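You operate a simulated robot arm through the tools that you are given. There is no shell and no other tool. Be economical: measure what you need, move in short steps, check, and stop when the job is done.

You are at the controls of a simulated robot arm. One attempt, no reset.

TASK
Switch the left sink lever on. Then push the foam drawer shut. Then close the fourth counter door that stands open. Then take the teal tray and leave it on the island top left of the sink. Then fetch the blue pack from the corner end of the bench and stand it on the ledge behind the taps. Keep to this order. Set down upright: blue pack. The left sink lever goes to its stop.

The check looks at the end state, three seconds after you hand in, the way a careful person would. Anything else that was tipped, shoved, dropped, spilled or broken makes it a failure.

THE ROBOT
A 7-joint arm with a vacuum gripper on a trunk, on a base that drives. Base frame: it is fixed to the floor where the robot stands at the start and does not move with it; the origin is under the middle of the robot, x ahead of it, y to its left, z up. Units: m, degrees, N and s.
With the tool pointing down near the work surface it reaches from about 0.1 to 0.8 m from the robot's upright axis, wherever it stands. Its first joint turns from -166.0 to 166.0 degrees. Places, roughly: blue pack (7x4x12 cm) [5, -2.9, 1]; foam drawer [2.8, -3.2, 0.8]; fourth counter door [3.4, -2.9, 0.4]; island top left of the sink [0.7, 0.4, 0.9]; ledge behind the taps (17x178 cm) [1.82, -4.16, 0.9]; left sink lever [1, 0, 1]; teal tray [3.25, -3.25, 1]. Payload 1.88 kg.
Tool frame: the origin (TCP) lies in the middle of the cups' lips, and z points out of the cups. The gripper has 1 cup of 0.032 m across, covering 0.032 by 0.032 m (tool x, y); the bellows give 0.014 m. With the vacuum on, a cup seals on a smooth face that it is pressed against (1 to 4 N); it does not hold porous or soft things. The pull reaches 41 N.
Orientation is that of the tool frame in the base frame, as [roll, pitch, yaw] about the fixed x, y, z axes, in that order (R = Rz(yaw) Ry(pitch) Rx(roll)). With the cups facing straight down, the tool's x points along the base's -x, its y along +y and its z along -z.

THE INTERFACE
- The arm moves only by the tool apply_moves. Its argument "series" is a list of rows, each a list of 7 numbers: the turn, a rotation vector about the tool's x, y, z in degrees, then the shift along the tool's x, y, z in cm, then the vacuum: 1 switches it on, 0 off. In form: [[ax, ay, az, tx, ty, tz, vac], ...]. A call has 1 to 20 rows; each row is the pose to reach, as a shift and turn from the pose commanded when the call began, along the tool's axes at that moment. Rows are played at 5 a second. More than 0.05 m and 8.6 degrees between two rows, or a gripper value outside its range, and nothing of the call is played. Where a pose cannot be reached the arm comes as near as it can. A force on the tool above 40 N (or 10 N above the force at the start of the call, whichever is more), or a blocked arm, ends the call early, and 0.2 s more pass. The pull builds up within a second once a cup has sealed. Time passes only in rows, and 0.2 s behind the last, so rows that repeat a pose give it time. It gives the time, the measured TCP pose, the force on the tool (base axes) and the pull of the vacuum at its end, in the units of the frame above (readings bear some noise), with the torque about the TCP (base axes, N m) and any sound that the robot's microphone picked up.
- Cameras (640 x 400 px; columns grow to the right, rows downward): "scene" is now at [0.0126, 0.1996, 1.4907]; the picture's right is [0.47, -0.88, 0.00], its down [-0.65, -0.34, -0.68] and it looks along [0.60, 0.32, -0.73] (base axes); focal length 253 px, centre (320, 200). "wrist" rides on the gripper at [0.082, 0.014, -0.216] in the tool frame; the picture's right is [-0.17, 0.99, 0.00], its down [-0.91, -0.15, -0.37] and it looks along [-0.37, -0.06, 0.93] (tool axes); focal length 243 px, centre (320, 200). There is no depth. A picture from a camera that has moved, and an enlarged one, comes with that camera's place and axes in the base frame and with its lens.
- grab_frame(camera): a new picture of that camera. The clock stands still meanwhile.
- move_column(by): slides the trunk up (or, below 0, down) by that many m; the arm and the scene camera ride with it, the base frame stays. It gives what a move gives, with no picture.
- drive_base(legs): drives the robot by 1 to 6 legs, each [ahead, left, turn to the left] in m, m and degrees, along the robot's own axes; the way and the turn of a leg run together, so that a leg with both is an arc; at most 1.5 m and 180 degrees a leg. The arm and the cameras ride along, it lands a little off, and it stops where it bumps. It gives what a move gives.
- turn_head(pan, tilt): turns the head with the scene camera to pan (to the left, within 155 degrees either way) and tilt (down, from -29 to 69), counted from straight ahead of the robot. It gives what a move gives.
- enlarge(camera, box): a new picture of the part [left, top, right, bottom] of that camera's present view, enlarged. The clock stands still meanwhile.
- finish_job(): hands the job in; it is judged then, once.

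Work in short steps. Places have to be worked out from the pictures, the camera data and where the tool is seen: move nearer, look again, correct. Check each grasp and each placing, and mend what went wrong. You have 165 turns and 120 pictures in all, those below and enlarged ones among them. Switch the vacuum off and draw the arm clear of the work before you hand the job in, unless the task says otherwise; then end with one line.

The tools are called after "Emit:" as name(argument=value, ...) on one line, values as JSON. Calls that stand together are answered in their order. apply_moves: Moves the arm, as the interface text tells. Its arguments: {"type":"object","properties":{"series":{"type":"array"}},"required":["series"]} The other tools are called the same way: move_column (by) slides the trunk up or down; drive_base (legs) drives the base; turn_head (pan, tilt) turns the head that bears the scene camera; grab_frame (camera) takes a picture; enlarge (camera, box) takes an enlarged picture of a part of a camera's view; finish_job () hands the job in.

At the start:

```text
time_s: 0.0
position: [0.3638, 0.1434, 1.2348]
tool_rot: [-179.9, 0.0, -180.0]
wrist_force: [-0.3, 0.6, -0.2]
ft_torque: [-0.01, 0.01, 0.01]
pull: 0.1
trunk travel left (down, up): [-0.45, 0.14]
robot x, y, heading: [-0.0003, 0.0019, -0.0]
head pan, tilt: [27.8, 47.3]
```

scene: 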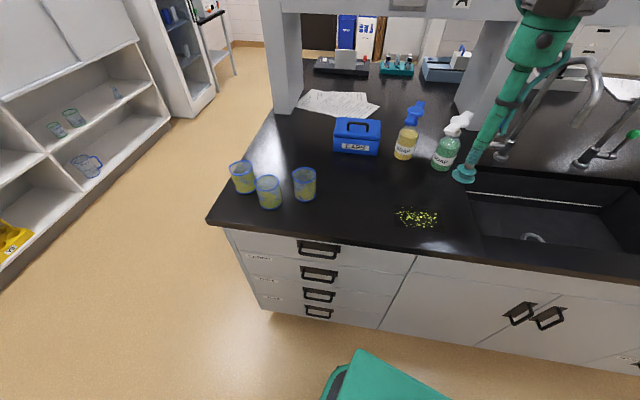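
wrist: 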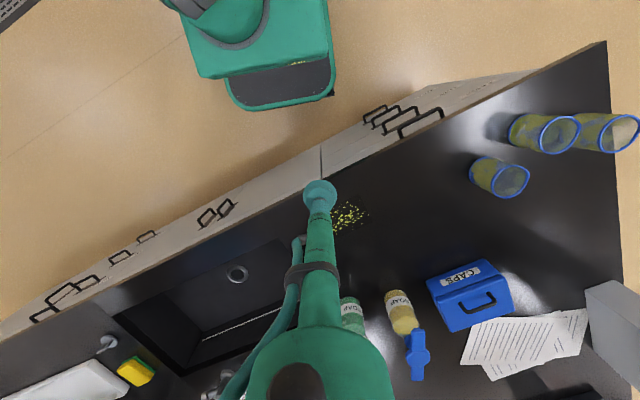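

The pictures show the island with the sink to the right. I turn the head toward the sink to find the left lever.

Emit:
turn_head(pan=0, tilt=30)

Emit:
grab_frame(camera="scene")

Emit:
turn_head(pan=-50, tilt=20)

Emit:
grab_frame(camera="scene")

```text
time_s: 0.9
position: [0.3637, 0.1425, 1.2322]
tool_rot: [179.9, 0.1, 180.0]
wrist_force: [0.5, 0.2, -0.2]
ft_torque: [0.03, 0.0, -0.02]
pull: 0.0
trunk travel left (down, up): [-0.45, 0.14]
robot x, y, heading: [0.0011, 0.0014, -0.1]
head pan, tilt: [0.0, 30.0]
```

```text
117 pictures are left
camera scene: at [0.0327, 0.1626, 1.5164], right [0.0, -1.0, 0.0], down [-0.5, 0.0, -0.87], along [0.87, 0.0, -0.5], focal length 253 px, centre (320, 200)
```

scene: 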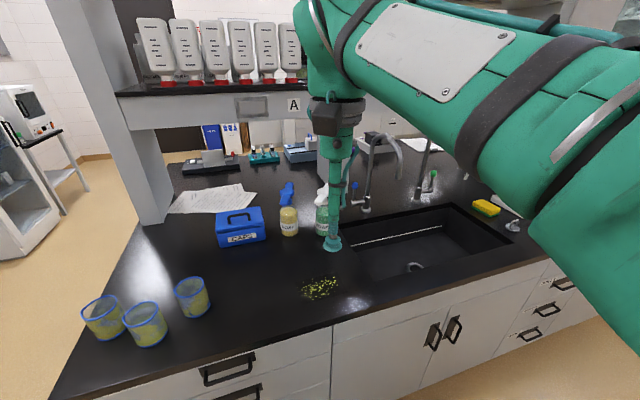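

```text
time_s: 2.1
position: [0.364, 0.1433, 1.233]
tool_rot: [180.0, -0.1, 180.0]
wrist_force: [0.0, 0.4, -0.4]
ft_torque: [-0.01, -0.02, 0.03]
pull: 0.0
trunk travel left (down, up): [-0.45, 0.14]
robot x, y, heading: [-0.0006, 0.0009, -0.2]
head pan, tilt: [-50.0, 20.0]
```

```text
116 pictures are left
camera scene: at [0.0022, 0.0913, 1.5325], right [-0.77, -0.64, 0.0], down [-0.22, 0.26, -0.94], along [0.6, -0.72, -0.34], focal length 253 px, centre (320, 200)
```

scene: 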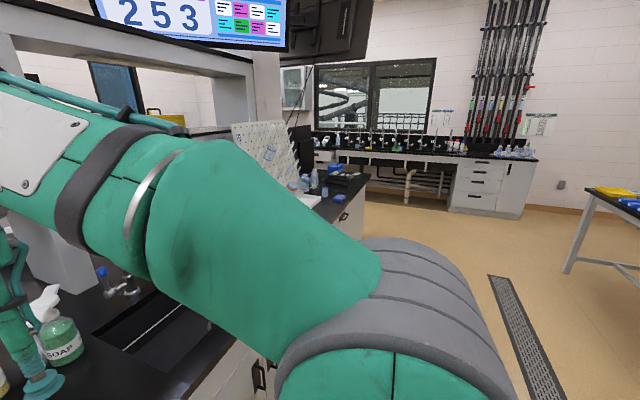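

The taps stand behind the sink; I enlarge them to read the levers.

Emit:
turn_head(pan=-5, tilt=30)

Emit:
enlarge(camera="scene", box=[260, 100, 480, 240])

```text
time_s: 3.2
position: [0.364, 0.1432, 1.2334]
tool_rot: [179.9, 0.0, -179.9]
wrist_force: [-0.4, -0.7, -0.1]
ft_torque: [0.0, 0.01, 0.01]
pull: 0.0
trunk travel left (down, up): [-0.45, 0.14]
robot x, y, heading: [-0.0023, -0.0002, -0.2]
head pan, tilt: [-5.0, 30.0]
```

```text
2.86 times, centred on (370, 170) of scene
camera zoom: at [0.0324, 0.1546, 1.5165], right [-0.09, -1.0, 0.0], down [-0.5, 0.04, -0.87], along [0.86, -0.08, -0.5], focal length 723 px, centre (177, 286)
```

zoom: 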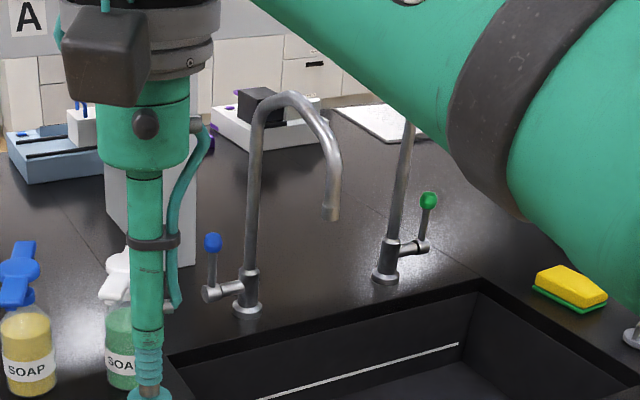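

The left lever is a blue knob on an upright stem, around [1.01, 0.01, 1.02], hinged on a sideways valve body. I tilt the tool forward and move nearer so that the wrist camera can see it.

Emit:
apply_moves(series=[[0, -7, 0, -2, 0, 0, 0], [0, -14, 0, -4, 0, 0, 0], [0, -21, 0, -6, 0, 0, 0], [0, -28, 0, -8, 0, 0, 0], [0, -35, 0, -11, 0, 0, 0], [0, -42, 0, -14, 0, 0, 0], [0, -49, 0, -17, 0, 0, 0], [0, -56, 0, -20, 0, 0, 0], [0, -63, 0, -22, 0, 0, 0], [0, -70, 0, -24, 0, 0, 0]])

Emit:
grab_frame(camera="wrist")

Emit:
grab_frame(camera="scene")

```text
time_s: 5.4
position: [0.6035, 0.1431, 1.2321]
tool_rot: [179.9, 70.1, 179.9]
wrist_force: [-0.2, -0.1, 0.2]
ft_torque: [-0.03, 0.02, -0.01]
pull: 0.0
trunk travel left (down, up): [-0.45, 0.14]
robot x, y, heading: [-0.001, -0.0001, 0.0]
head pan, tilt: [-5.0, 30.0]
```

```text
114 pictures are left
camera wrist: at [0.3728, 0.1578, 1.2302], right [0.06, 0.99, 0.16], down [-0.04, -0.15, 0.99], along [1.0, -0.06, 0.03], focal length 243 px, centre (320, 200)
```

wrist: 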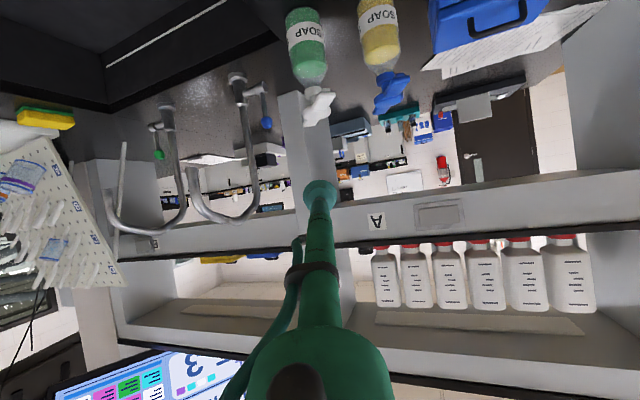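

```text
113 pictures are left
camera scene: at [0.0323, 0.1547, 1.5165], right [-0.09, -1.0, 0.0], down [-0.5, 0.04, -0.87], along [0.86, -0.08, -0.5], focal length 253 px, centre (320, 200)
```

scene: 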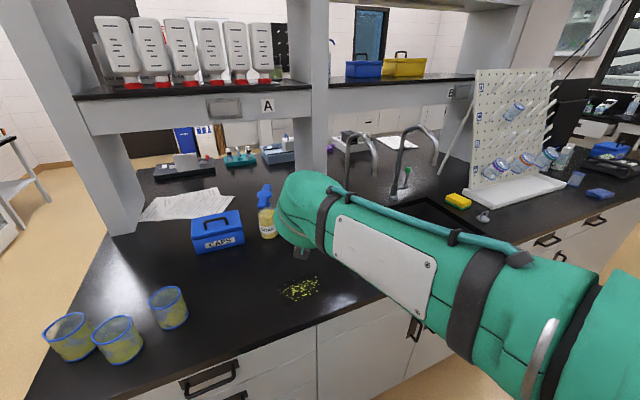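

The knob triangulates to about [1.0, 0.01, 1.03], same as before. I enlarge it to judge how the valve turns.

Emit:
enlarge(camera="wrist", box=[130, 50, 350, 190])

```text
2.86 times, centred on (240, 120) of wrist
camera zoom: at [0.3728, 0.1578, 1.2302], right [0.06, 0.99, 0.16], down [-0.04, -0.15, 0.99], along [1.0, -0.06, 0.03], focal length 693 px, centre (549, 429)
```

zoom: 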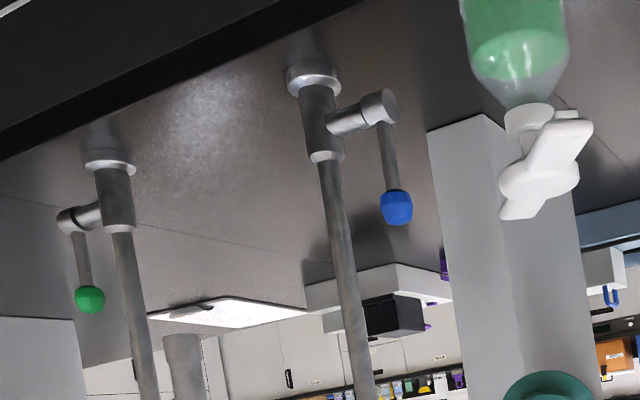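

The valve body points left and the stem stands straight up, so it swings towards or away from the sink. I bring the cup in front of the knob and stop short, clear of the soap bottle at y of about 0.135.

Emit:
apply_moves(series=[[0, 2, 0, 0, -4, 0, 0], [0, 4, 0, 0, -8, 0, 0], [0, 6, 0, 0, -13.1, 0, 0], [0, 8, 0, 1.2, -13.1, 4.5, 0], [0, 10, 0, 2.2, -13.1, 9, 0], [0, 10, 0, 3.2, -13.1, 13.5, 0], [0, 10, 0, 4.2, -13.1, 18, 0], [0, 10, 0, 5.2, -13.1, 22.5, 0], [0, 10, 0, 6.2, -13.1, 27, 0], [0, 10, 0, 7, -13.1, 31, 0], [0, 10, 0, 7.5, -13.1, 34, 0]])

Emit:
grab_frame(camera="wrist")

Emit:
grab_frame(camera="scene")

```text
refused: row 3 steps farther than a row can; nothing moved
```

```text
111 pictures are left
camera wrist: at [0.3728, 0.1578, 1.2302], right [0.06, 0.99, 0.16], down [-0.04, -0.15, 0.99], along [1.0, -0.06, 0.03], focal length 243 px, centre (320, 200)
```

wrist: 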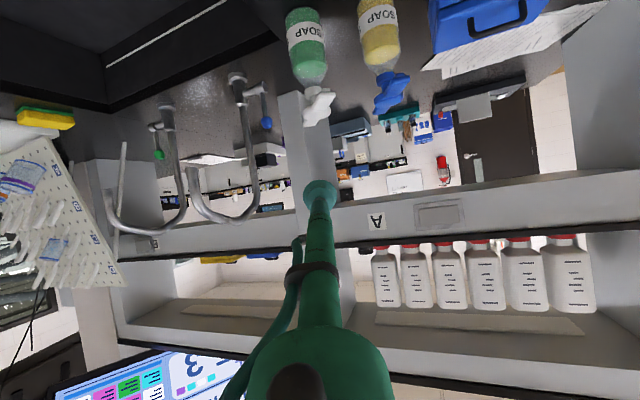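

```text
110 pictures are left
camera scene: at [0.0323, 0.1547, 1.5165], right [-0.09, -1.0, 0.0], down [-0.5, 0.04, -0.87], along [0.86, -0.08, -0.5], focal length 253 px, centre (320, 200)
```

scene: 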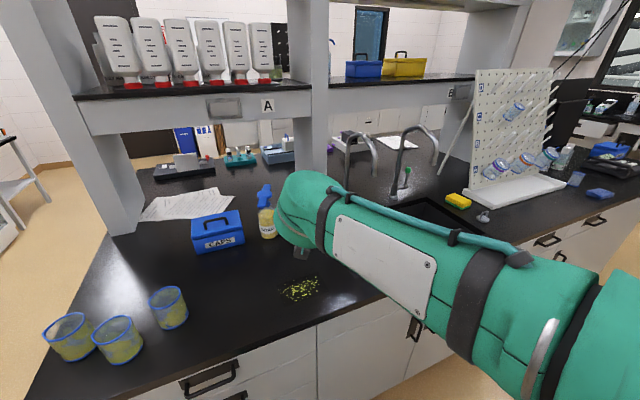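

One sideways step was over 5 cm; I split it and play the approach again.

Emit:
apply_moves(series=[[0, 2, 0, 0, -4.4, 0, 0], [0, 4, 0, 0, -8.8, 0, 0], [0, 6, 0, 0, -13.1, 0, 0], [0, 8, 0, 1.2, -13.1, 4.5, 0], [0, 10, 0, 2.2, -13.1, 9, 0], [0, 10, 0, 3.2, -13.1, 13.5, 0], [0, 10, 0, 4.2, -13.1, 18, 0], [0, 10, 0, 5.2, -13.1, 22.5, 0], [0, 10, 0, 6.2, -13.1, 27, 0], [0, 10, 0, 7, -13.1, 31, 0], [0, 10, 0, 7.5, -13.1, 34, 0]])

Emit:
grab_frame(camera="wrist")

```text
time_s: 7.8
position: [0.8979, 0.0128, 1.0472]
tool_rot: [180.0, 60.1, 179.8]
wrist_force: [-0.2, 0.1, -0.2]
ft_torque: [-0.02, 0.0, -0.01]
pull: 0.0
trunk travel left (down, up): [-0.45, 0.14]
robot x, y, heading: [0.0015, 0.0013, -0.1]
head pan, tilt: [-5.0, 30.0]
```

```text
109 pictures are left
camera wrist: at [0.6691, 0.0273, 1.0849], right [0.08, 0.99, 0.14], down [0.13, -0.15, 0.98], along [0.99, -0.06, -0.14], focal length 243 px, centre (320, 200)
```

wrist: 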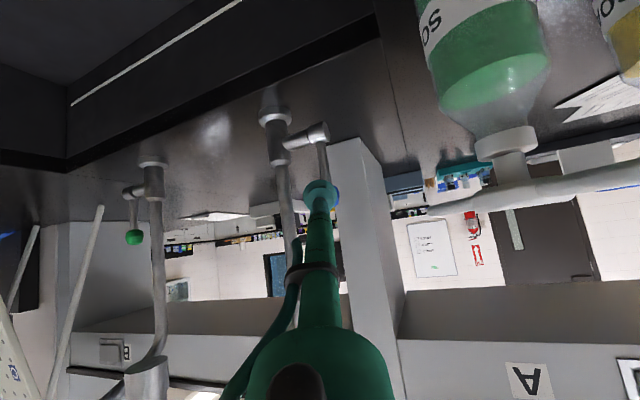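

The cup lines up with the knob. I advance slowly to press it and see whether it swings away or blocks.

Emit:
apply_moves(series=[[0, 0, 0, -0.7, 0, 3, 0], [0, 0, 0, -1.4, 0, 5.5, 0], [0, 0, 0, -1.9, 0, 7, 0], [0, 0, 0, -2.1, 0, 7.8, 0], [0, 0, 0, -2.3, 0, 8.6, 0], [0, 0, 0, -2.5, 0, 9.4, 0], [0, 0, 0, -2.7, 0, 10.2, 0]])

Emit:
grab_frame(camera="wrist")

```text
time_s: 9.3
position: [0.9851, 0.0162, 1.0257]
tool_rot: [179.6, 60.2, 179.6]
wrist_force: [-31.7, -0.3, 8.5]
ft_torque: [0.13, -0.33, 0.18]
pull: 0.0
trunk travel left (down, up): [-0.45, 0.14]
robot x, y, heading: [-0.0029, 0.002, -0.0]
head pan, tilt: [-5.0, 30.0]
stopped in row 7: the force on the tool passed its limit at 47 N (the readings are from after the stop); the commanded pose is now the measured one
```

```text
108 pictures are left
camera wrist: at [0.7573, 0.029, 1.0634], right [0.08, 0.99, 0.15], down [0.13, -0.16, 0.98], along [0.99, -0.06, -0.14], focal length 243 px, centre (320, 200)
```

wrist: 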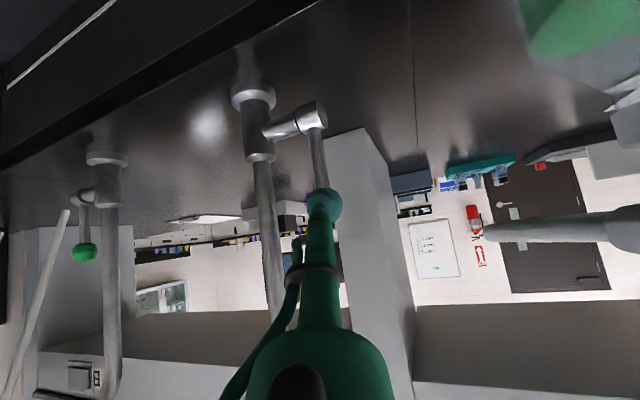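

Pushing away is blocked at 32 N, so the lever must swing toward the sink. I ease off and try the vacuum on the smooth knob.

Emit:
apply_moves(series=[[0, 0, 0, 0, 0, -0.5, 1], [0, 0, 0, 0, 0, -0.9, 1], [0, 0, 0, 0, 0, -0.9, 1], [0, 0, 0, 0, 0, -0.9, 1], [0, 0, 0, 0, 0, -0.9, 1], [0, 0, 0, 0, 0, -0.9, 1]])

```text
time_s: 10.7
position: [0.9803, 0.0129, 1.0267]
tool_rot: [179.7, 60.1, 179.8]
wrist_force: [4.5, -7.6, 5.4]
ft_torque: [0.31, -0.17, 0.21]
pull: 40.2
trunk travel left (down, up): [-0.45, 0.14]
robot x, y, heading: [-0.0022, -0.0013, 0.2]
head pan, tilt: [-5.0, 30.0]
```

The knob is sealed at 40 N pull. I swing it toward the sink along its arc about the pivot, turning the tool partly with it.

Emit:
apply_moves(series=[[0, -3, 0, 0.6, 0, -0.6, 1], [0, -6, 0, 1.2, 0, -1.1, 1], [0, -10, 0, 1.85, 0, -1.55, 1], [0, -13, 0, 2.5, 0, -1.95, 1], [0, -16, 0, 3.2, 0, -2.3, 1], [0, -18, 0, 3.9, 0, -2.6, 1]])

Emit:
grab_frame(camera="wrist")

```text
time_s: 12.1
position: [0.9443, 0.0146, 1.0096]
tool_rot: [179.8, 76.1, 179.6]
wrist_force: [-0.4, -0.4, 0.2]
ft_torque: [0.04, -0.04, 0.01]
pull: 0.0
out of reach, approached as far as the arm can: row 6
trunk travel left (down, up): [-0.45, 0.14]
robot x, y, heading: [0.0014, -0.0036, 0.2]
head pan, tilt: [-5.0, 30.0]
```

```text
107 pictures are left
camera wrist: at [0.7149, 0.0292, 0.9826], right [0.04, 0.99, 0.16], down [-0.15, -0.15, 0.98], along [0.99, -0.07, 0.14], focal length 243 px, centre (320, 200)
```

wrist: 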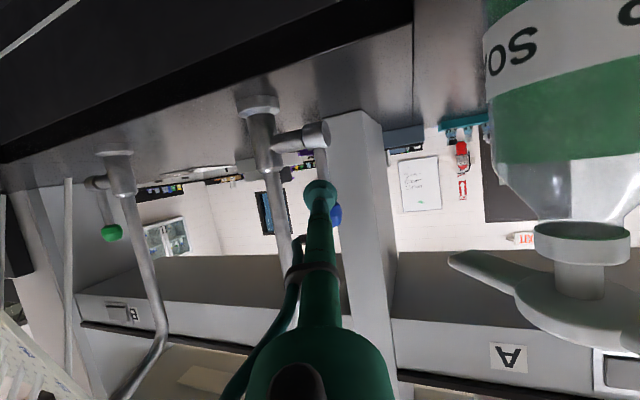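

The seal was lost near the arm's reach limit and the lever still stands. I back the tool off and drive a little closer for better reach, after checking the base's clearance in the picture.

Emit:
apply_moves(series=[[0, 3, 0, -1, 0, -4, 0], [0, 6, 0, -2, 0, -8, 0], [0, 9, 0, -3, 0, -12, 0], [0, 12, 0, -4, 0, -16, 0], [0, 15, 0, -5, 0, -20, 0]])

Emit:
turn_head(pan=20, tilt=69)

Emit:
grab_frame(camera="scene")

```text
time_s: 13.5
position: [0.7973, 0.0125, 1.2001]
tool_rot: [178.8, 72.1, 179.0]
wrist_force: [-0.1, -0.3, -1.4]
ft_torque: [0.0, -0.1, 0.0]
pull: 0.1
trunk travel left (down, up): [-0.45, 0.14]
robot x, y, heading: [0.0026, 0.0024, 0.1]
head pan, tilt: [-5.0, 30.0]
stopped in row 5: the arm was blocked; the commanded pose is now the measured one
```

```text
time_s: 14.5
position: [0.7965, 0.0133, 1.2021]
tool_rot: [178.8, 72.1, 178.9]
wrist_force: [-0.2, 0.4, 0.3]
ft_torque: [-0.04, 0.01, -0.02]
pull: 0.1
trunk travel left (down, up): [-0.45, 0.14]
robot x, y, heading: [-0.0003, 0.0015, 0.0]
head pan, tilt: [20.0, 68.8]
```

```text
106 pictures are left
camera scene: at [-0.0055, 0.1818, 1.4651], right [0.34, -0.94, 0.0], down [-0.88, -0.32, -0.36], along [0.34, 0.12, -0.93], focal length 253 px, centre (320, 200)
```

scene: 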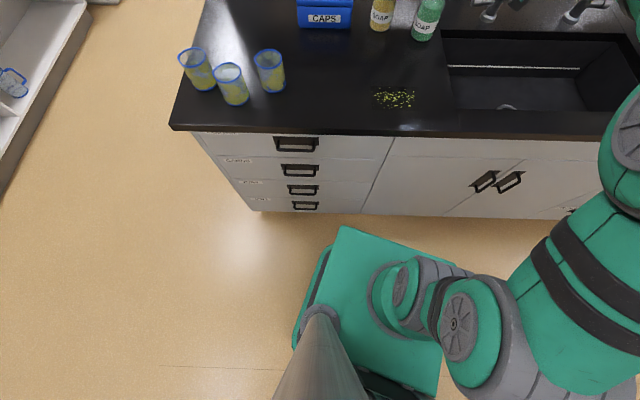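

The base front is at about x 0.31 and the cabinet at about 0.45, so there is room for a small advance. I drive 5 cm ahead and look again from the wrist.

Emit:
drive_base(legs=[[0.05, 0, 0]])

Emit:
turn_head(pan=10, tilt=30)

Emit:
grab_frame(camera="wrist")

Emit:
grab_frame(camera="scene")

```text
time_s: 15.4
position: [0.8465, 0.0139, 1.2017]
tool_rot: [178.9, 72.3, 179.0]
wrist_force: [-0.1, 0.1, 0.6]
ft_torque: [0.0, -0.01, 0.0]
pull: 0.1
trunk travel left (down, up): [-0.45, 0.14]
robot x, y, heading: [0.0493, -0.0007, 0.1]
head pan, tilt: [20.0, 68.8]
```

```text
time_s: 16.5
position: [0.8456, 0.0128, 1.2027]
tool_rot: [178.8, 72.3, 178.9]
wrist_force: [0.0, -0.7, 0.0]
ft_torque: [-0.02, 0.01, 0.0]
pull: 0.0
trunk travel left (down, up): [-0.45, 0.14]
robot x, y, heading: [0.0475, 0.0034, 0.1]
head pan, tilt: [10.0, 30.0]
```

```text
105 pictures are left
camera wrist: at [0.6152, 0.0277, 1.1907], right [0.05, 0.99, 0.16], down [-0.08, -0.16, 0.98], along [1.0, -0.06, 0.07], focal length 243 px, centre (320, 200)
```

wrist: 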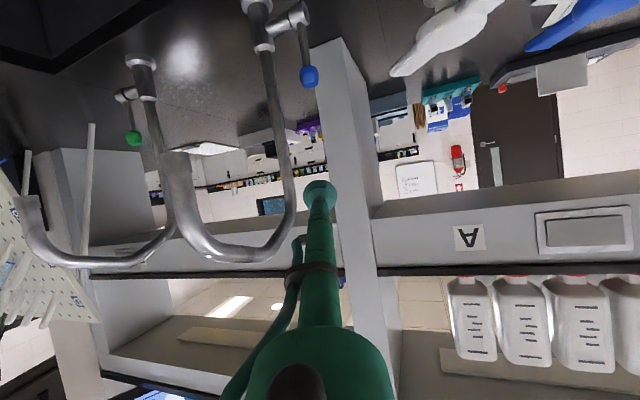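

```text
104 pictures are left
camera scene: at [0.0809, 0.1785, 1.5164], right [0.17, -0.98, 0.0], down [-0.49, -0.09, -0.87], along [0.85, 0.15, -0.5], focal length 253 px, centre (320, 200)
```

scene: 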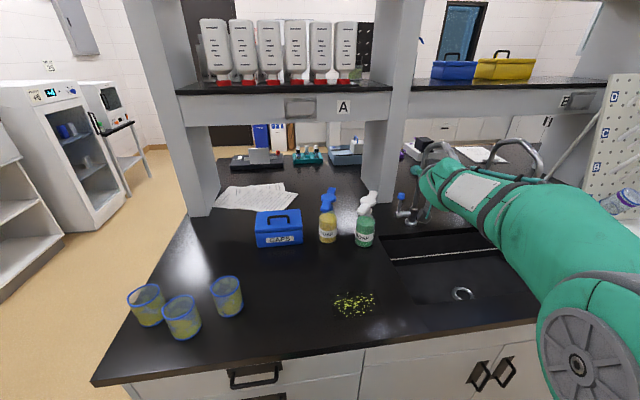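

Knob again at about [1.0, 0.018, 1.03], with its pivot at z 0.94. I bring the tool steeper and beyond the knob, high above it, to check that I can reach behind it and hook it.

Emit:
apply_moves(series=[[0, 7, 0, -0.2, 0.4, 2.5, 0], [0, 14, 0, -0.4, 0.8, 5, 0], [0, 21, 0, -0.5, 1.2, 7.5, 0], [0, 28, 0, -0.7, 1.5, 10, 0], [0, 35, 0, -0.9, 1.8, 12.5, 0], [0, 42, 0, -1.1, 2, 15, 0], [0, 47, 0, -1.3, 2.2, 18, 0], [0, 52, 0, -1.4, 2.2, 20.6, 0]])

Emit:
grab_frame(camera="wrist")

Emit:
grab_frame(camera="scene")

```text
time_s: 18.3
position: [0.915, 0.0467, 1.0966]
tool_rot: [179.7, 22.8, -179.9]
wrist_force: [-1.1, 0.3, 1.1]
ft_torque: [0.03, -0.06, 0.05]
pull: 0.2
out of reach, approached as far as the arm can: row 1, 6, 7, 8
trunk travel left (down, up): [-0.45, 0.14]
robot x, y, heading: [0.0508, 0.0005, 0.1]
head pan, tilt: [10.0, 30.0]
```

```text
103 pictures are left
camera wrist: at [0.7568, 0.0597, 1.2654], right [0.15, 0.99, 0.07], down [0.7, -0.16, 0.7], along [0.7, -0.06, -0.71], focal length 243 px, centre (320, 200)
```

wrist: 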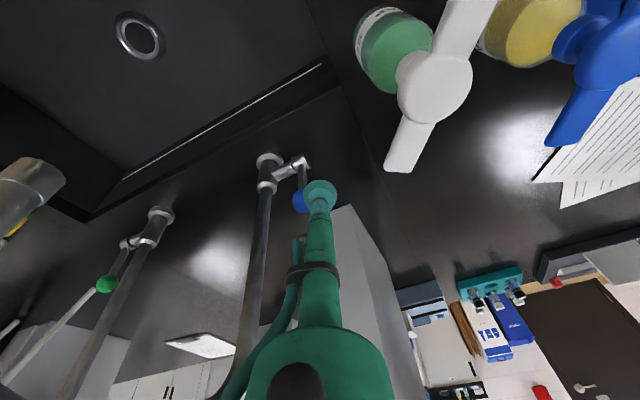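

```text
102 pictures are left
camera scene: at [0.0781, 0.1779, 1.5168], right [0.17, -0.98, 0.0], down [-0.49, -0.09, -0.87], along [0.85, 0.15, -0.5], focal length 253 px, centre (320, 200)
```

scene: 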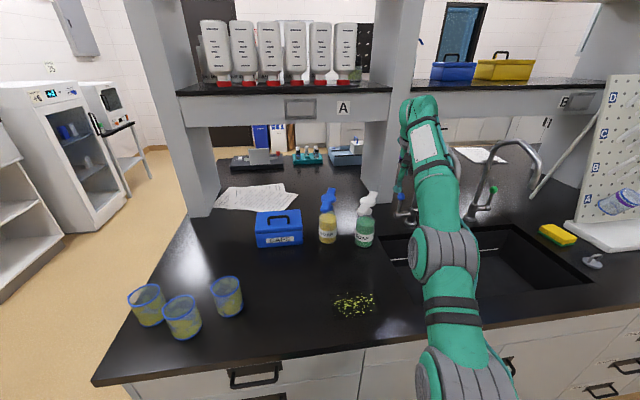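

The arm falls about 13 cm short for a hook from behind, so suction is the way. I back up slightly to see what the commanded pose is now.

Emit:
apply_moves(series=[[0, -7, 0, 0, -0.5, -3, 0], [0, -14, 0, 0, -1, -6, 0]])

```text
time_s: 19.1
position: [0.9124, 0.0369, 1.0771]
tool_rot: [179.8, 29.2, -180.0]
wrist_force: [2.0, 0.4, -1.9]
ft_torque: [0.0, 0.05, 0.0]
pull: 0.0
trunk travel left (down, up): [-0.45, 0.14]
robot x, y, heading: [0.0477, 0.0001, 0.2]
head pan, tilt: [10.0, 30.0]
stopped in row 2: the arm was blocked; the commanded pose is now the measured one
```

Commanded and measured poses agree again. I go to a 55° tilt just in front of and above the knob.

Emit:
apply_moves(series=[[0, -6, 0, 0, -0.5, 0, 0], [0, -12, 0, -0.5, -1, 1, 0], [0, -18, 0, -1, -1.5, 2, 0], [0, -23, 0, -1.7, -1.9, 3, 0], [0, -26, 0, -2.2, -1.9, 4, 0], [0, -26, 0, -2.2, -1.9, 4, 0]])

Emit:
grab_frame(camera="wrist")

```text
time_s: 20.5
position: [0.9485, 0.0204, 1.0601]
tool_rot: [179.7, 55.9, 179.8]
wrist_force: [0.1, 0.9, 0.6]
ft_torque: [0.01, 0.0, -0.03]
pull: 0.0
trunk travel left (down, up): [-0.45, 0.14]
robot x, y, heading: [0.0542, -0.0037, 0.1]
head pan, tilt: [10.0, 30.0]
```

```text
101 pictures are left
camera wrist: at [0.7243, 0.0336, 1.1155], right [0.09, 0.99, 0.14], down [0.2, -0.16, 0.97], along [0.97, -0.06, -0.21], focal length 243 px, centre (320, 200)
```

wrist: 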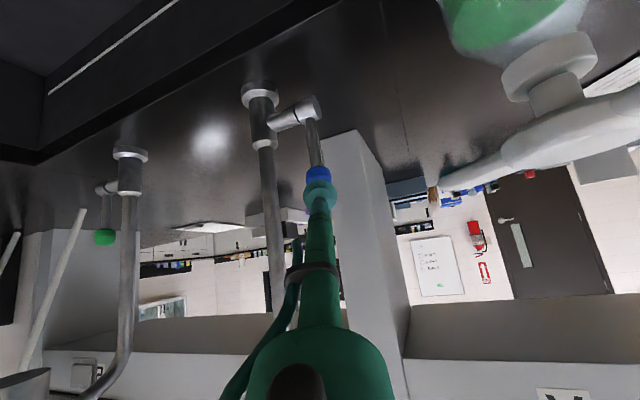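

The knob is right on the tool's axis. I advance along it with the vacuum on to seal.

Emit:
apply_moves(series=[[0, 0, 0, 0, 0, 2, 1], [0, 0, 0, 0, 0, 3.2, 1], [0, 0, 0, 0, 0, 3.8, 1], [0, 0, 0, 0, 0, 4.2, 1], [0, 0, 0, 0, 0, 4.6, 1], [0, 0, 0, 0, 0, 4.6, 1], [0, 0, 0, 0, 0, 4.6, 1]])

```text
time_s: 22.1
position: [0.9858, 0.0177, 1.0392]
tool_rot: [179.7, 56.1, 179.8]
wrist_force: [-23.4, 0.1, 8.9]
ft_torque: [0.19, 0.0, -0.03]
pull: 40.7
trunk travel left (down, up): [-0.45, 0.14]
robot x, y, heading: [0.0455, -0.0013, 0.1]
head pan, tilt: [10.0, 30.0]
```

Sealed with 41 N. I pull 1.5 cm straight toward the sink and read the force.

Emit:
apply_moves(series=[[0, 0, 0, 0.28, 0, -0.42, 1], [0, 0, 0, 0.56, 0, -0.83, 1], [0, 0, 0, 0.7, 0, -1.04, 1], [0, 0, 0, 0.84, 0, -1.25, 1]])

Emit:
enlarge(camera="wrist", box=[210, 60, 430, 200])

```text
time_s: 23.1
position: [0.9723, 0.0162, 1.0355]
tool_rot: [179.8, 55.9, 179.7]
wrist_force: [4.2, -13.2, 5.3]
ft_torque: [-0.02, -0.01, 0.07]
pull: 40.8
trunk travel left (down, up): [-0.45, 0.14]
robot x, y, heading: [0.0506, -0.0015, -0.1]
head pan, tilt: [10.0, 30.0]
```

```text
2.86 times, centred on (320, 130) of wrist
camera zoom: at [0.7474, 0.0301, 1.0909], right [0.09, 0.99, 0.14], down [0.2, -0.16, 0.97], along [0.97, -0.06, -0.21], focal length 693 px, centre (320, 400)
```

zoom: 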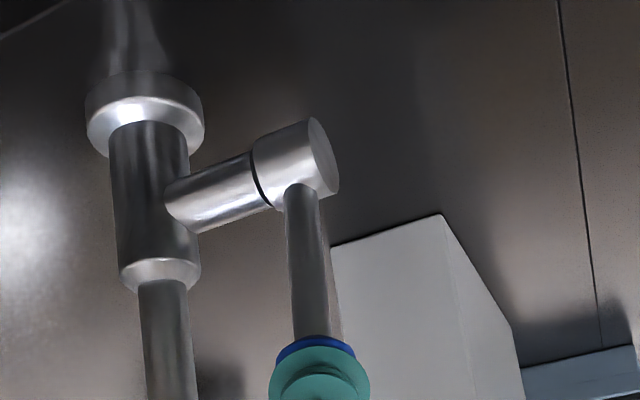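

The bellows has just relaxed and the tool feels -13 N sideways, so the knob lies about 7 mm further to -y than I thought. I correct y and pull further along the arc.

Emit:
apply_moves(series=[[0, 0, 0, 0, -0.4, 0, 1], [0, 0, 0, 0, -0.8, 0, 1], [0, 0, 0, 0.2, -0.8, -0.3, 1], [0, 0, 0, 0.4, -0.8, -0.6, 1]])

```text
time_s: 24.1
position: [0.9648, 0.0144, 1.0355]
tool_rot: [179.7, 55.8, 180.0]
wrist_force: [-2.0, 5.7, 1.4]
ft_torque: [-0.09, -0.07, -0.07]
pull: 41.1
trunk travel left (down, up): [-0.45, 0.14]
robot x, y, heading: [0.0506, -0.0019, 0.3]
head pan, tilt: [10.0, 30.0]
```

Forces are small and the tool has moved 2 cm, so the lever may be following. I check.

Emit:
enlarge(camera="wrist", box=[210, 60, 430, 200])

```text
2.86 times, centred on (320, 130) of wrist
camera zoom: at [0.7401, 0.0271, 1.09], right [0.09, 0.99, 0.14], down [0.2, -0.16, 0.97], along [0.97, -0.06, -0.22], focal length 693 px, centre (320, 400)
```

zoom: 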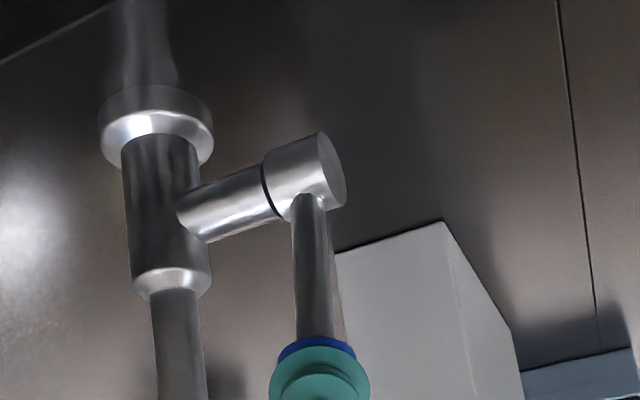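

The knob stays in the cup as it moves, so the lever is turning. I continue along the arc.

Emit:
apply_moves(series=[[0, -4, 0, 1.0, 0, -0.4, 1], [0, -8, 0, 1.9, 0, -0.77, 1], [0, -12, 0, 2.7, 0, -1.1, 1], [0, -16, 0, 3.5, 0, -1.4, 1]])

Emit:
enlarge(camera="wrist", box=[210, 60, 430, 200])

```text
time_s: 25.3
position: [0.9469, 0.0109, 1.1286]
tool_rot: [178.2, 79.3, 178.4]
wrist_force: [-1.5, -0.6, 1.6]
ft_torque: [0.01, 0.22, 0.01]
pull: 0.0
out of reach, approached as far as the arm can: row 2
trunk travel left (down, up): [-0.45, 0.14]
robot x, y, heading: [0.0525, -0.0016, 0.2]
head pan, tilt: [10.0, 30.0]
stopped in row 4: the arm was blocked; the commanded pose is now the measured one
```

```text
2.86 times, centred on (320, 130) of wrist
camera zoom: at [0.7192, 0.0246, 1.0899], right [0.03, 0.99, 0.17], down [-0.2, -0.16, 0.97], along [0.98, -0.06, 0.19], focal length 693 px, centre (320, 400)
```

zoom: 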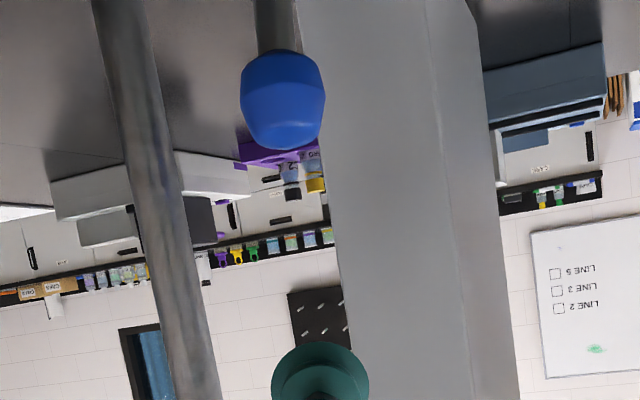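

The arm ran into a wrist limit and the seal broke. I look at the lever from the scene camera to see how far it turned.

Emit:
enlarge(camera="scene", box=[340, 130, 500, 230])

Emit:
grab_frame(camera="wrist")

```text
4.00 times, centred on (420, 180) of scene
camera zoom: at [0.0775, 0.1783, 1.5168], right [0.17, -0.98, 0.0], down [-0.49, -0.09, -0.87], along [0.85, 0.15, -0.5], focal length 1012 px, centre (-80, 280)
```

zoom: 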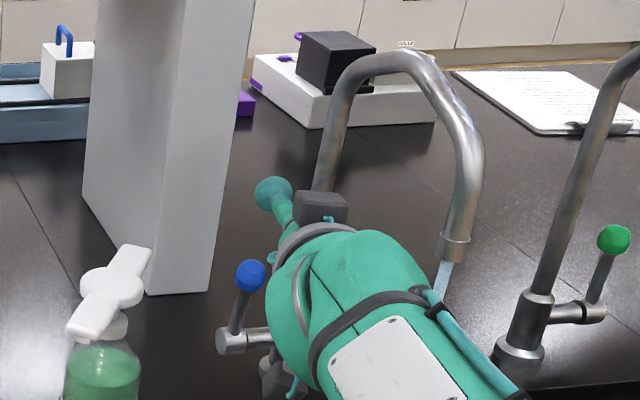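

```text
96 pictures are left
camera wrist: at [0.7192, 0.0246, 1.0899], right [0.03, 0.99, 0.17], down [-0.2, -0.16, 0.97], along [0.98, -0.06, 0.19], focal length 243 px, centre (320, 200)
```

wrist: 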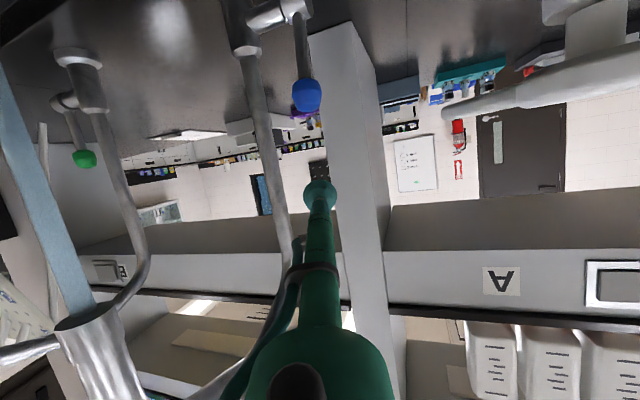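

Water is already trickling from the left spout, and the knob triangulates to about [0.954, 0.013, 1.038]: it leans roughly 25° toward the sink, so this is the right way. The shoulder sits low, so I back off and raise the trunk to gain reach for pressing from above.

Emit:
apply_moves(series=[[0, 5, 0, 0, 0, -3, 0], [0, 10, 0, 0, 0, -6, 0], [0, 15, 0, 0, 0, -9, 0], [0, 20, 0, 0, 0, -12, 0], [0, 20, 0, 0, 0, -14, 0]])

Emit:
move_column(by=0.13)

```text
time_s: 26.7
position: [0.808, 0.0083, 1.0944]
tool_rot: [179.6, 54.2, 179.9]
wrist_force: [-0.3, 0.3, 0.3]
ft_torque: [-0.02, -0.01, 0.0]
pull: 0.2
trunk travel left (down, up): [-0.45, 0.14]
robot x, y, heading: [0.0537, 0.0027, 0.2]
head pan, tilt: [10.0, 30.0]
stopped in row 5: the arm was blocked; the commanded pose is now the measured one
```

```text
time_s: 28.3
position: [0.8075, 0.0088, 1.2286]
tool_rot: [179.6, 54.5, 179.9]
wrist_force: [0.4, -0.2, 0.4]
ft_torque: [-0.02, 0.0, 0.01]
pull: 0.1
trunk travel left (down, up): [-0.58, 0.01]
robot x, y, heading: [0.0494, -0.0017, 0.0]
head pan, tilt: [10.0, 30.0]
```

Now I go to a steep tilt just above the knob.

Emit:
apply_moves(series=[[0, 7, 0, 0.2, 0, 3, 0], [0, 14, 0, 0.5, 0.1, 6, 0], [0, 21, 0, 0.9, 0.2, 9, 0], [0, 27, 0, 1.3, 0.2, 12, 0], [0, 30, 0, 1.8, 0.3, 15, 0], [0, 30, 0, 2.1, 0.3, 17, 0]])

Emit:
grab_frame(camera="wrist")

```text
time_s: 29.7
position: [0.9319, 0.0134, 1.1127]
tool_rot: [179.9, 24.6, -179.9]
wrist_force: [-0.5, 0.7, 0.5]
ft_torque: [0.02, 0.02, 0.02]
pull: 0.1
trunk travel left (down, up): [-0.58, 0.01]
robot x, y, heading: [0.0498, 0.0008, 0.1]
head pan, tilt: [10.0, 30.0]
```

```text
95 pictures are left
camera wrist: at [0.7684, 0.0255, 1.2767], right [0.15, 0.99, 0.07], down [0.68, -0.15, 0.72], along [0.72, -0.06, -0.69], focal length 243 px, centre (320, 200)
```

wrist: 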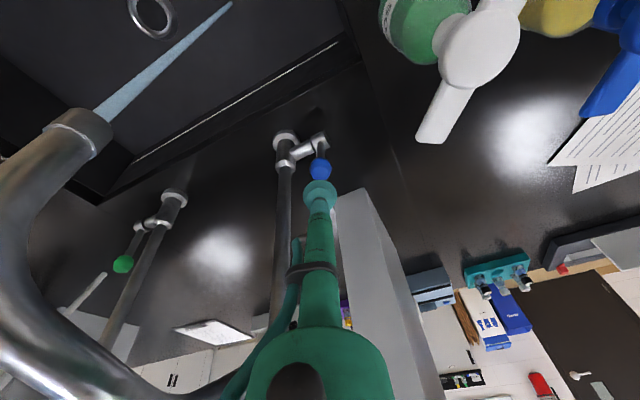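

Reach is good now and the knob shows at about x 0.96. I pass over it, shift slightly left to clear the spout, and lower the tool behind it.

Emit:
apply_moves(series=[[0, 0, 0, -3, 0.6, 2.1, 0], [0, 0, 0, -6.1, 1.2, 4.2, 0], [0, 0, 0, -4.8, 1.2, 7, 0], [0, 0, 0, -3.6, 1.2, 9.5, 0], [0, 0, 0, -2.8, 1.2, 11.5, 0], [0, 0, 0, -2.8, 1.2, 11.5, 0]])

Emit:
grab_frame(camera="wrist")

```text
time_s: 31.1
position: [1.0052, 0.0249, 1.0158]
tool_rot: [179.7, 24.2, -179.9]
wrist_force: [-0.1, -0.4, -0.7]
ft_torque: [-0.01, 0.03, 0.0]
pull: 0.0
out of reach, approached as far as the arm can: row 2, 3, 4, 5
trunk travel left (down, up): [-0.58, 0.01]
robot x, y, heading: [0.0526, 0.0005, -0.0]
head pan, tilt: [10.0, 30.0]
```

```text
94 pictures are left
camera wrist: at [0.8414, 0.0377, 1.1806], right [0.15, 0.99, 0.07], down [0.68, -0.15, 0.72], along [0.72, -0.06, -0.69], focal length 243 px, centre (320, 200)
```

wrist: 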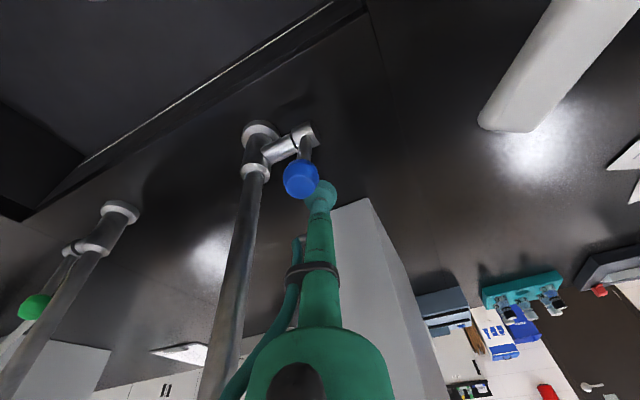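

The cup is now behind the knob. I sweep it toward the sink, slightly lowering.

Emit:
apply_moves(series=[[0, 0, 0, 1.4, 0, -0.6, 0], [0, 0, 0, 2.7, -0.4, -1.2, 0], [0, 0, 0, 4, -0.8, -1.5, 0], [0, 0, 0, 5.3, -0.8, -1.7, 0], [0, 0, 0, 6.5, -0.8, -1.5, 0], [0, 0, 0, 7.7, -0.8, -1.25, 0]])

Emit:
grab_frame(camera="wrist")

```text
time_s: 32.5
position: [0.9836, 0.0176, 1.0187]
tool_rot: [179.7, 24.3, -179.9]
wrist_force: [0.6, -0.4, 0.0]
ft_torque: [0.02, -0.03, 0.0]
pull: 0.1
out of reach, approached as far as the arm can: row 2, 3, 4, 5, 6
trunk travel left (down, up): [-0.58, 0.01]
robot x, y, heading: [0.0491, -0.0012, 0.4]
head pan, tilt: [10.0, 30.0]
```

```text
93 pictures are left
camera wrist: at [0.8214, 0.0312, 1.1818], right [0.15, 0.99, 0.07], down [0.68, -0.15, 0.72], along [0.72, -0.06, -0.69], focal length 243 px, centre (320, 200)
```

wrist: 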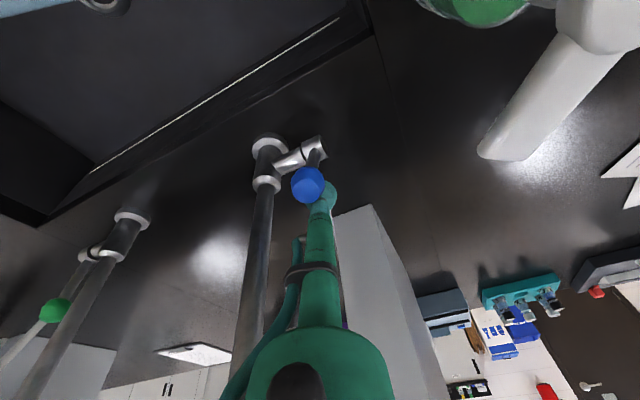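

The arm's solver balks here, so I sweep with the base and trunk instead: lower a bit, and back up in small bits, watching the force.

Emit:
move_column(by=-0.015)

Emit:
drive_base(legs=[[-0.03, 0, 0]])

Emit:
grab_frame(camera="wrist")

```text
time_s: 33.1
position: [0.986, 0.0175, 1.0019]
tool_rot: [179.7, 24.4, -180.0]
wrist_force: [-0.3, 0.2, -0.2]
ft_torque: [-0.01, 0.0, 0.0]
pull: 0.2
trunk travel left (down, up): [-0.565, 0.025]
robot x, y, heading: [0.0513, -0.0029, 0.1]
head pan, tilt: [10.0, 30.0]
```

```text
time_s: 33.9
position: [0.9551, 0.018, 1.0031]
tool_rot: [179.7, 24.4, -179.8]
wrist_force: [0.1, 0.2, -0.6]
ft_torque: [0.0, 0.01, -0.02]
pull: 0.0
trunk travel left (down, up): [-0.565, 0.025]
robot x, y, heading: [0.0165, 0.0011, -0.2]
head pan, tilt: [10.0, 30.0]
```

```text
92 pictures are left
camera wrist: at [0.7912, 0.0312, 1.1673], right [0.15, 0.99, 0.07], down [0.68, -0.15, 0.72], along [0.72, -0.06, -0.69], focal length 243 px, centre (320, 200)
```

wrist: 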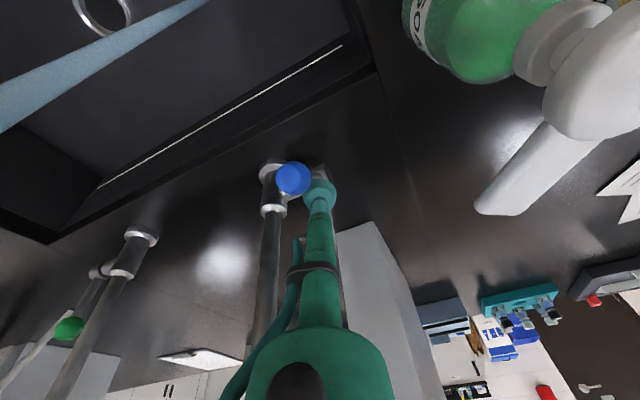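

The lever follows; the knob is at about x 0.917, a bit to the right of the cup. I shift right 1 cm, lower, and back up more.

Emit:
drive_base(legs=[[0, -0.012, 0]])

Emit:
move_column(by=-0.02)

Emit:
drive_base(legs=[[-0.025, 0, 0]])

Emit:
grab_frame(camera="wrist")

Emit:
enlarge(camera="scene", box=[340, 130, 500, 230])

```text
time_s: 34.7
position: [0.9556, 0.0065, 1.0032]
tool_rot: [179.7, 24.3, -179.9]
wrist_force: [-0.5, 0.4, -0.4]
ft_torque: [-0.01, 0.0, 0.0]
pull: 0.0
trunk travel left (down, up): [-0.565, 0.025]
robot x, y, heading: [0.0228, -0.0088, -0.0]
head pan, tilt: [10.0, 30.0]
```

```text
time_s: 35.3
position: [0.9557, 0.0057, 0.9834]
tool_rot: [179.7, 24.3, -179.9]
wrist_force: [-0.7, 0.2, 0.2]
ft_torque: [-0.01, -0.02, 0.0]
pull: 0.0
trunk travel left (down, up): [-0.545, 0.045]
robot x, y, heading: [0.0197, -0.0125, -0.0]
head pan, tilt: [10.0, 30.0]
```

```text
time_s: 36.1
position: [0.9306, 0.0054, 0.9832]
tool_rot: [179.7, 24.3, -179.9]
wrist_force: [0.6, -0.4, 0.7]
ft_torque: [-0.05, 0.0, 0.0]
pull: 0.1
trunk travel left (down, up): [-0.545, 0.045]
robot x, y, heading: [-0.003, -0.0131, 0.1]
head pan, tilt: [10.0, 30.0]
```

```text
91 pictures are left
camera wrist: at [0.7663, 0.0192, 1.1473], right [0.15, 0.99, 0.07], down [0.68, -0.15, 0.72], along [0.72, -0.06, -0.69], focal length 243 px, centre (320, 200)
```

wrist: 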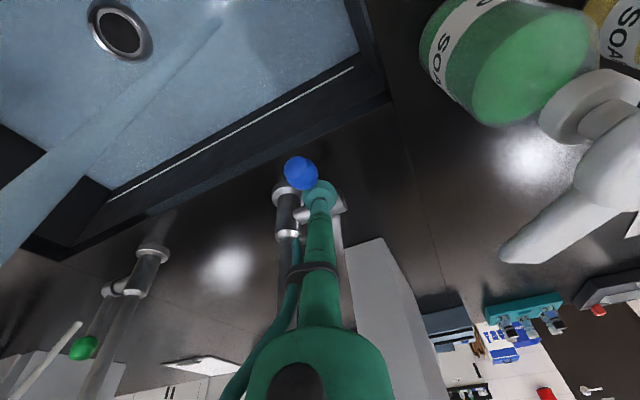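

```text
4.00 times, centred on (420, 180) of scene
camera zoom: at [0.0258, 0.1664, 1.6115], right [0.17, -0.98, 0.0], down [-0.49, -0.09, -0.87], along [0.85, 0.15, -0.5], focal length 1012 px, centre (-80, 280)
```

zoom: 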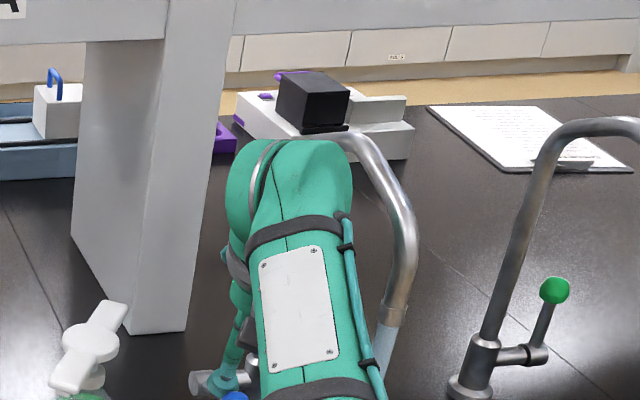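

The knob has come down to about [0.893, -0.005, 0.99], near 65°. Water runs well; I keep pressing the stem down with the trunk to reach the stop.

Emit:
move_column(by=-0.015)

Emit:
drive_base(legs=[[-0.015, -0.005, 0]])

Emit:
move_column(by=-0.01)

Emit:
grab_frame(camera="wrist")

```text
time_s: 36.8
position: [0.9302, 0.0071, 0.971]
tool_rot: [179.7, 24.6, -179.8]
wrist_force: [8.8, 1.0, 10.5]
ft_torque: [-0.11, 0.16, 0.05]
pull: 0.1
trunk travel left (down, up): [-0.53, 0.06]
robot x, y, heading: [-0.0007, -0.0103, 0.0]
head pan, tilt: [10.0, 30.0]
```

```text
time_s: 37.6
position: [0.9279, 0.0054, 0.9803]
tool_rot: [180.0, 25.6, -179.5]
wrist_force: [1.5, -0.4, 2.3]
ft_torque: [0.0, 0.04, 0.0]
pull: 0.0
trunk travel left (down, up): [-0.53, 0.06]
robot x, y, heading: [-0.0123, -0.0151, -0.2]
head pan, tilt: [10.0, 30.0]
stopped in leg 1: the force on the tool passed its limit at 50 N (the readings are from after the stop); the commanded pose is now the measured one
```

```text
time_s: 38.1
position: [0.9301, 0.0055, 0.9737]
tool_rot: [-179.8, 26.2, -179.5]
wrist_force: [21.8, 1.7, 16.2]
ft_torque: [-0.16, 0.34, 0.24]
pull: 0.0
trunk travel left (down, up): [-0.52, 0.07]
robot x, y, heading: [-0.0144, -0.0155, 0.0]
head pan, tilt: [10.0, 30.0]
```

```text
89 pictures are left
camera wrist: at [0.761, 0.0185, 1.1325], right [0.14, 0.99, 0.07], down [0.66, -0.15, 0.74], along [0.74, -0.05, -0.67], focal length 243 px, centre (320, 200)
```

wrist: 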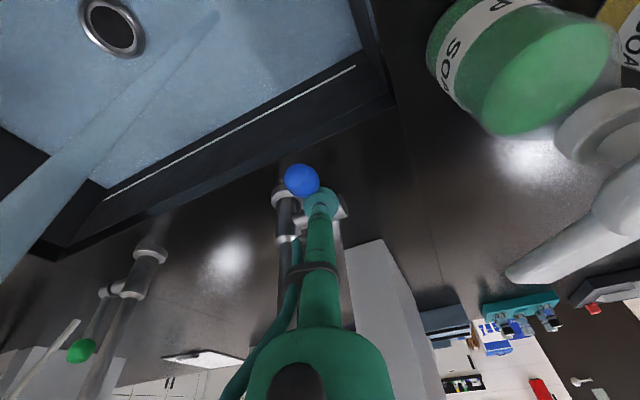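

Resistance climbed to 50 N with no more motion: the lever is on its stop. I raise the trunk to clear it and look.

Emit:
move_column(by=0.04)

Emit:
move_column(by=0.07)

Emit:
grab_frame(camera="wrist")

```text
time_s: 39.0
position: [0.9269, 0.0064, 1.0076]
tool_rot: [180.0, 25.4, -179.5]
wrist_force: [0.5, 0.0, -0.2]
ft_torque: [0.0, -0.01, -0.01]
pull: 0.0
trunk travel left (down, up): [-0.56, 0.03]
robot x, y, heading: [-0.0131, -0.0171, 0.2]
head pan, tilt: [10.0, 30.0]
```

```text
time_s: 39.7
position: [0.9285, 0.0072, 1.0383]
tool_rot: [180.0, 25.4, -179.5]
wrist_force: [0.7, -0.3, -0.5]
ft_torque: [-0.01, -0.03, -0.03]
pull: 0.1
out of reach, approached as far as the arm can: row 1
trunk travel left (down, up): [-0.59, 0.0]
robot x, y, heading: [-0.0106, -0.0117, 0.1]
head pan, tilt: [10.0, 30.0]
```

```text
88 pictures are left
camera wrist: at [0.7607, 0.0185, 1.1991], right [0.14, 0.99, 0.07], down [0.67, -0.15, 0.73], along [0.73, -0.05, -0.68], focal length 243 px, centre (320, 200)
```

wrist: 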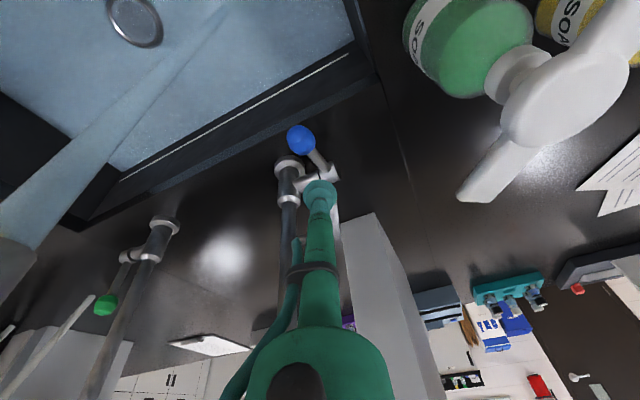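

The lever now leans about 65° toward the sink and the water runs strongly. To be sure it is at its stop, I press straight down on the knob from above.

Emit:
apply_moves(series=[[0, 0, 0, 1.7, -0.6, -0.8, 0], [0, 0, 0, 3.3, -1.2, 0.4, 0], [0, 0, 0, 4, -1.2, 2, 0], [0, 0, 0, 4.5, -1.2, 3, 0], [0, 0, 0, 4.9, -1.2, 4, 0], [0, 0, 0, 5.2, -1.2, 4.7, 0]])

Emit:
grab_frame(camera="wrist")

```text
time_s: 41.1
position: [0.9388, -0.0038, 0.9804]
tool_rot: [179.9, 25.4, -179.6]
wrist_force: [1.0, -0.3, 2.3]
ft_torque: [0.0, 0.01, 0.0]
pull: 0.1
out of reach, approached as far as the arm can: row 1, 2, 3, 4, 5, 6
trunk travel left (down, up): [-0.59, 0.0]
robot x, y, heading: [-0.0101, -0.013, -0.1]
head pan, tilt: [10.0, 30.0]
```

```text
87 pictures are left
camera wrist: at [0.7718, 0.0087, 1.1414], right [0.14, 0.99, 0.07], down [0.67, -0.15, 0.73], along [0.73, -0.05, -0.68], focal length 243 px, centre (320, 200)
```

wrist: 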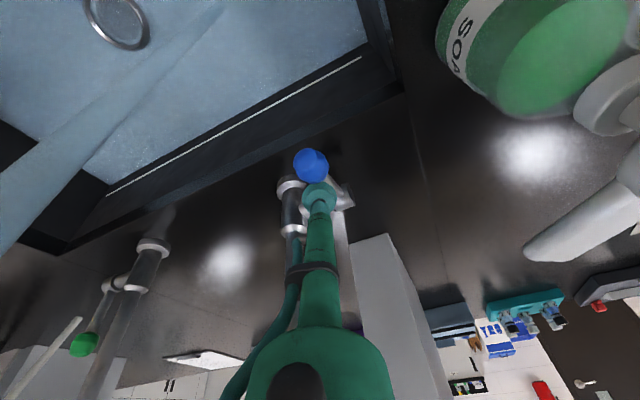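

The cup rests over the stem just behind the knob (2 N). I press down with the trunk and read the force.

Emit:
move_column(by=-0.01)

Emit:
move_column(by=-0.008)

Emit:
grab_frame(camera="wrist")

```text
time_s: 41.7
position: [0.9391, -0.0054, 0.9723]
tool_rot: [-180.0, 25.6, -179.5]
wrist_force: [3.4, -2.7, 7.4]
ft_torque: [0.04, 0.1, 0.01]
pull: 0.0
trunk travel left (down, up): [-0.58, 0.01]
robot x, y, heading: [-0.0148, -0.0115, 0.1]
head pan, tilt: [10.0, 30.0]
```

```text
time_s: 42.3
position: [0.9403, -0.004, 0.9684]
tool_rot: [179.9, 26.0, -179.4]
wrist_force: [17.2, -2.2, 22.2]
ft_torque: [0.11, 0.38, -0.08]
pull: 0.1
trunk travel left (down, up): [-0.572, 0.018]
robot x, y, heading: [-0.0132, -0.0128, 0.1]
head pan, tilt: [10.0, 30.0]
```

```text
86 pictures are left
camera wrist: at [0.7717, 0.0082, 1.1275], right [0.14, 0.99, 0.07], down [0.66, -0.15, 0.74], along [0.74, -0.05, -0.67], focal length 243 px, centre (320, 200)
```

wrist: 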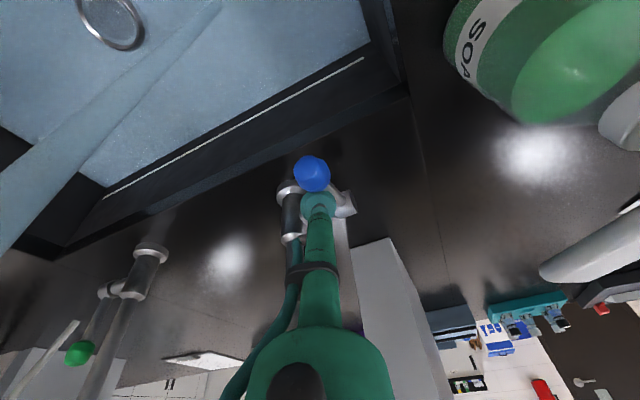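

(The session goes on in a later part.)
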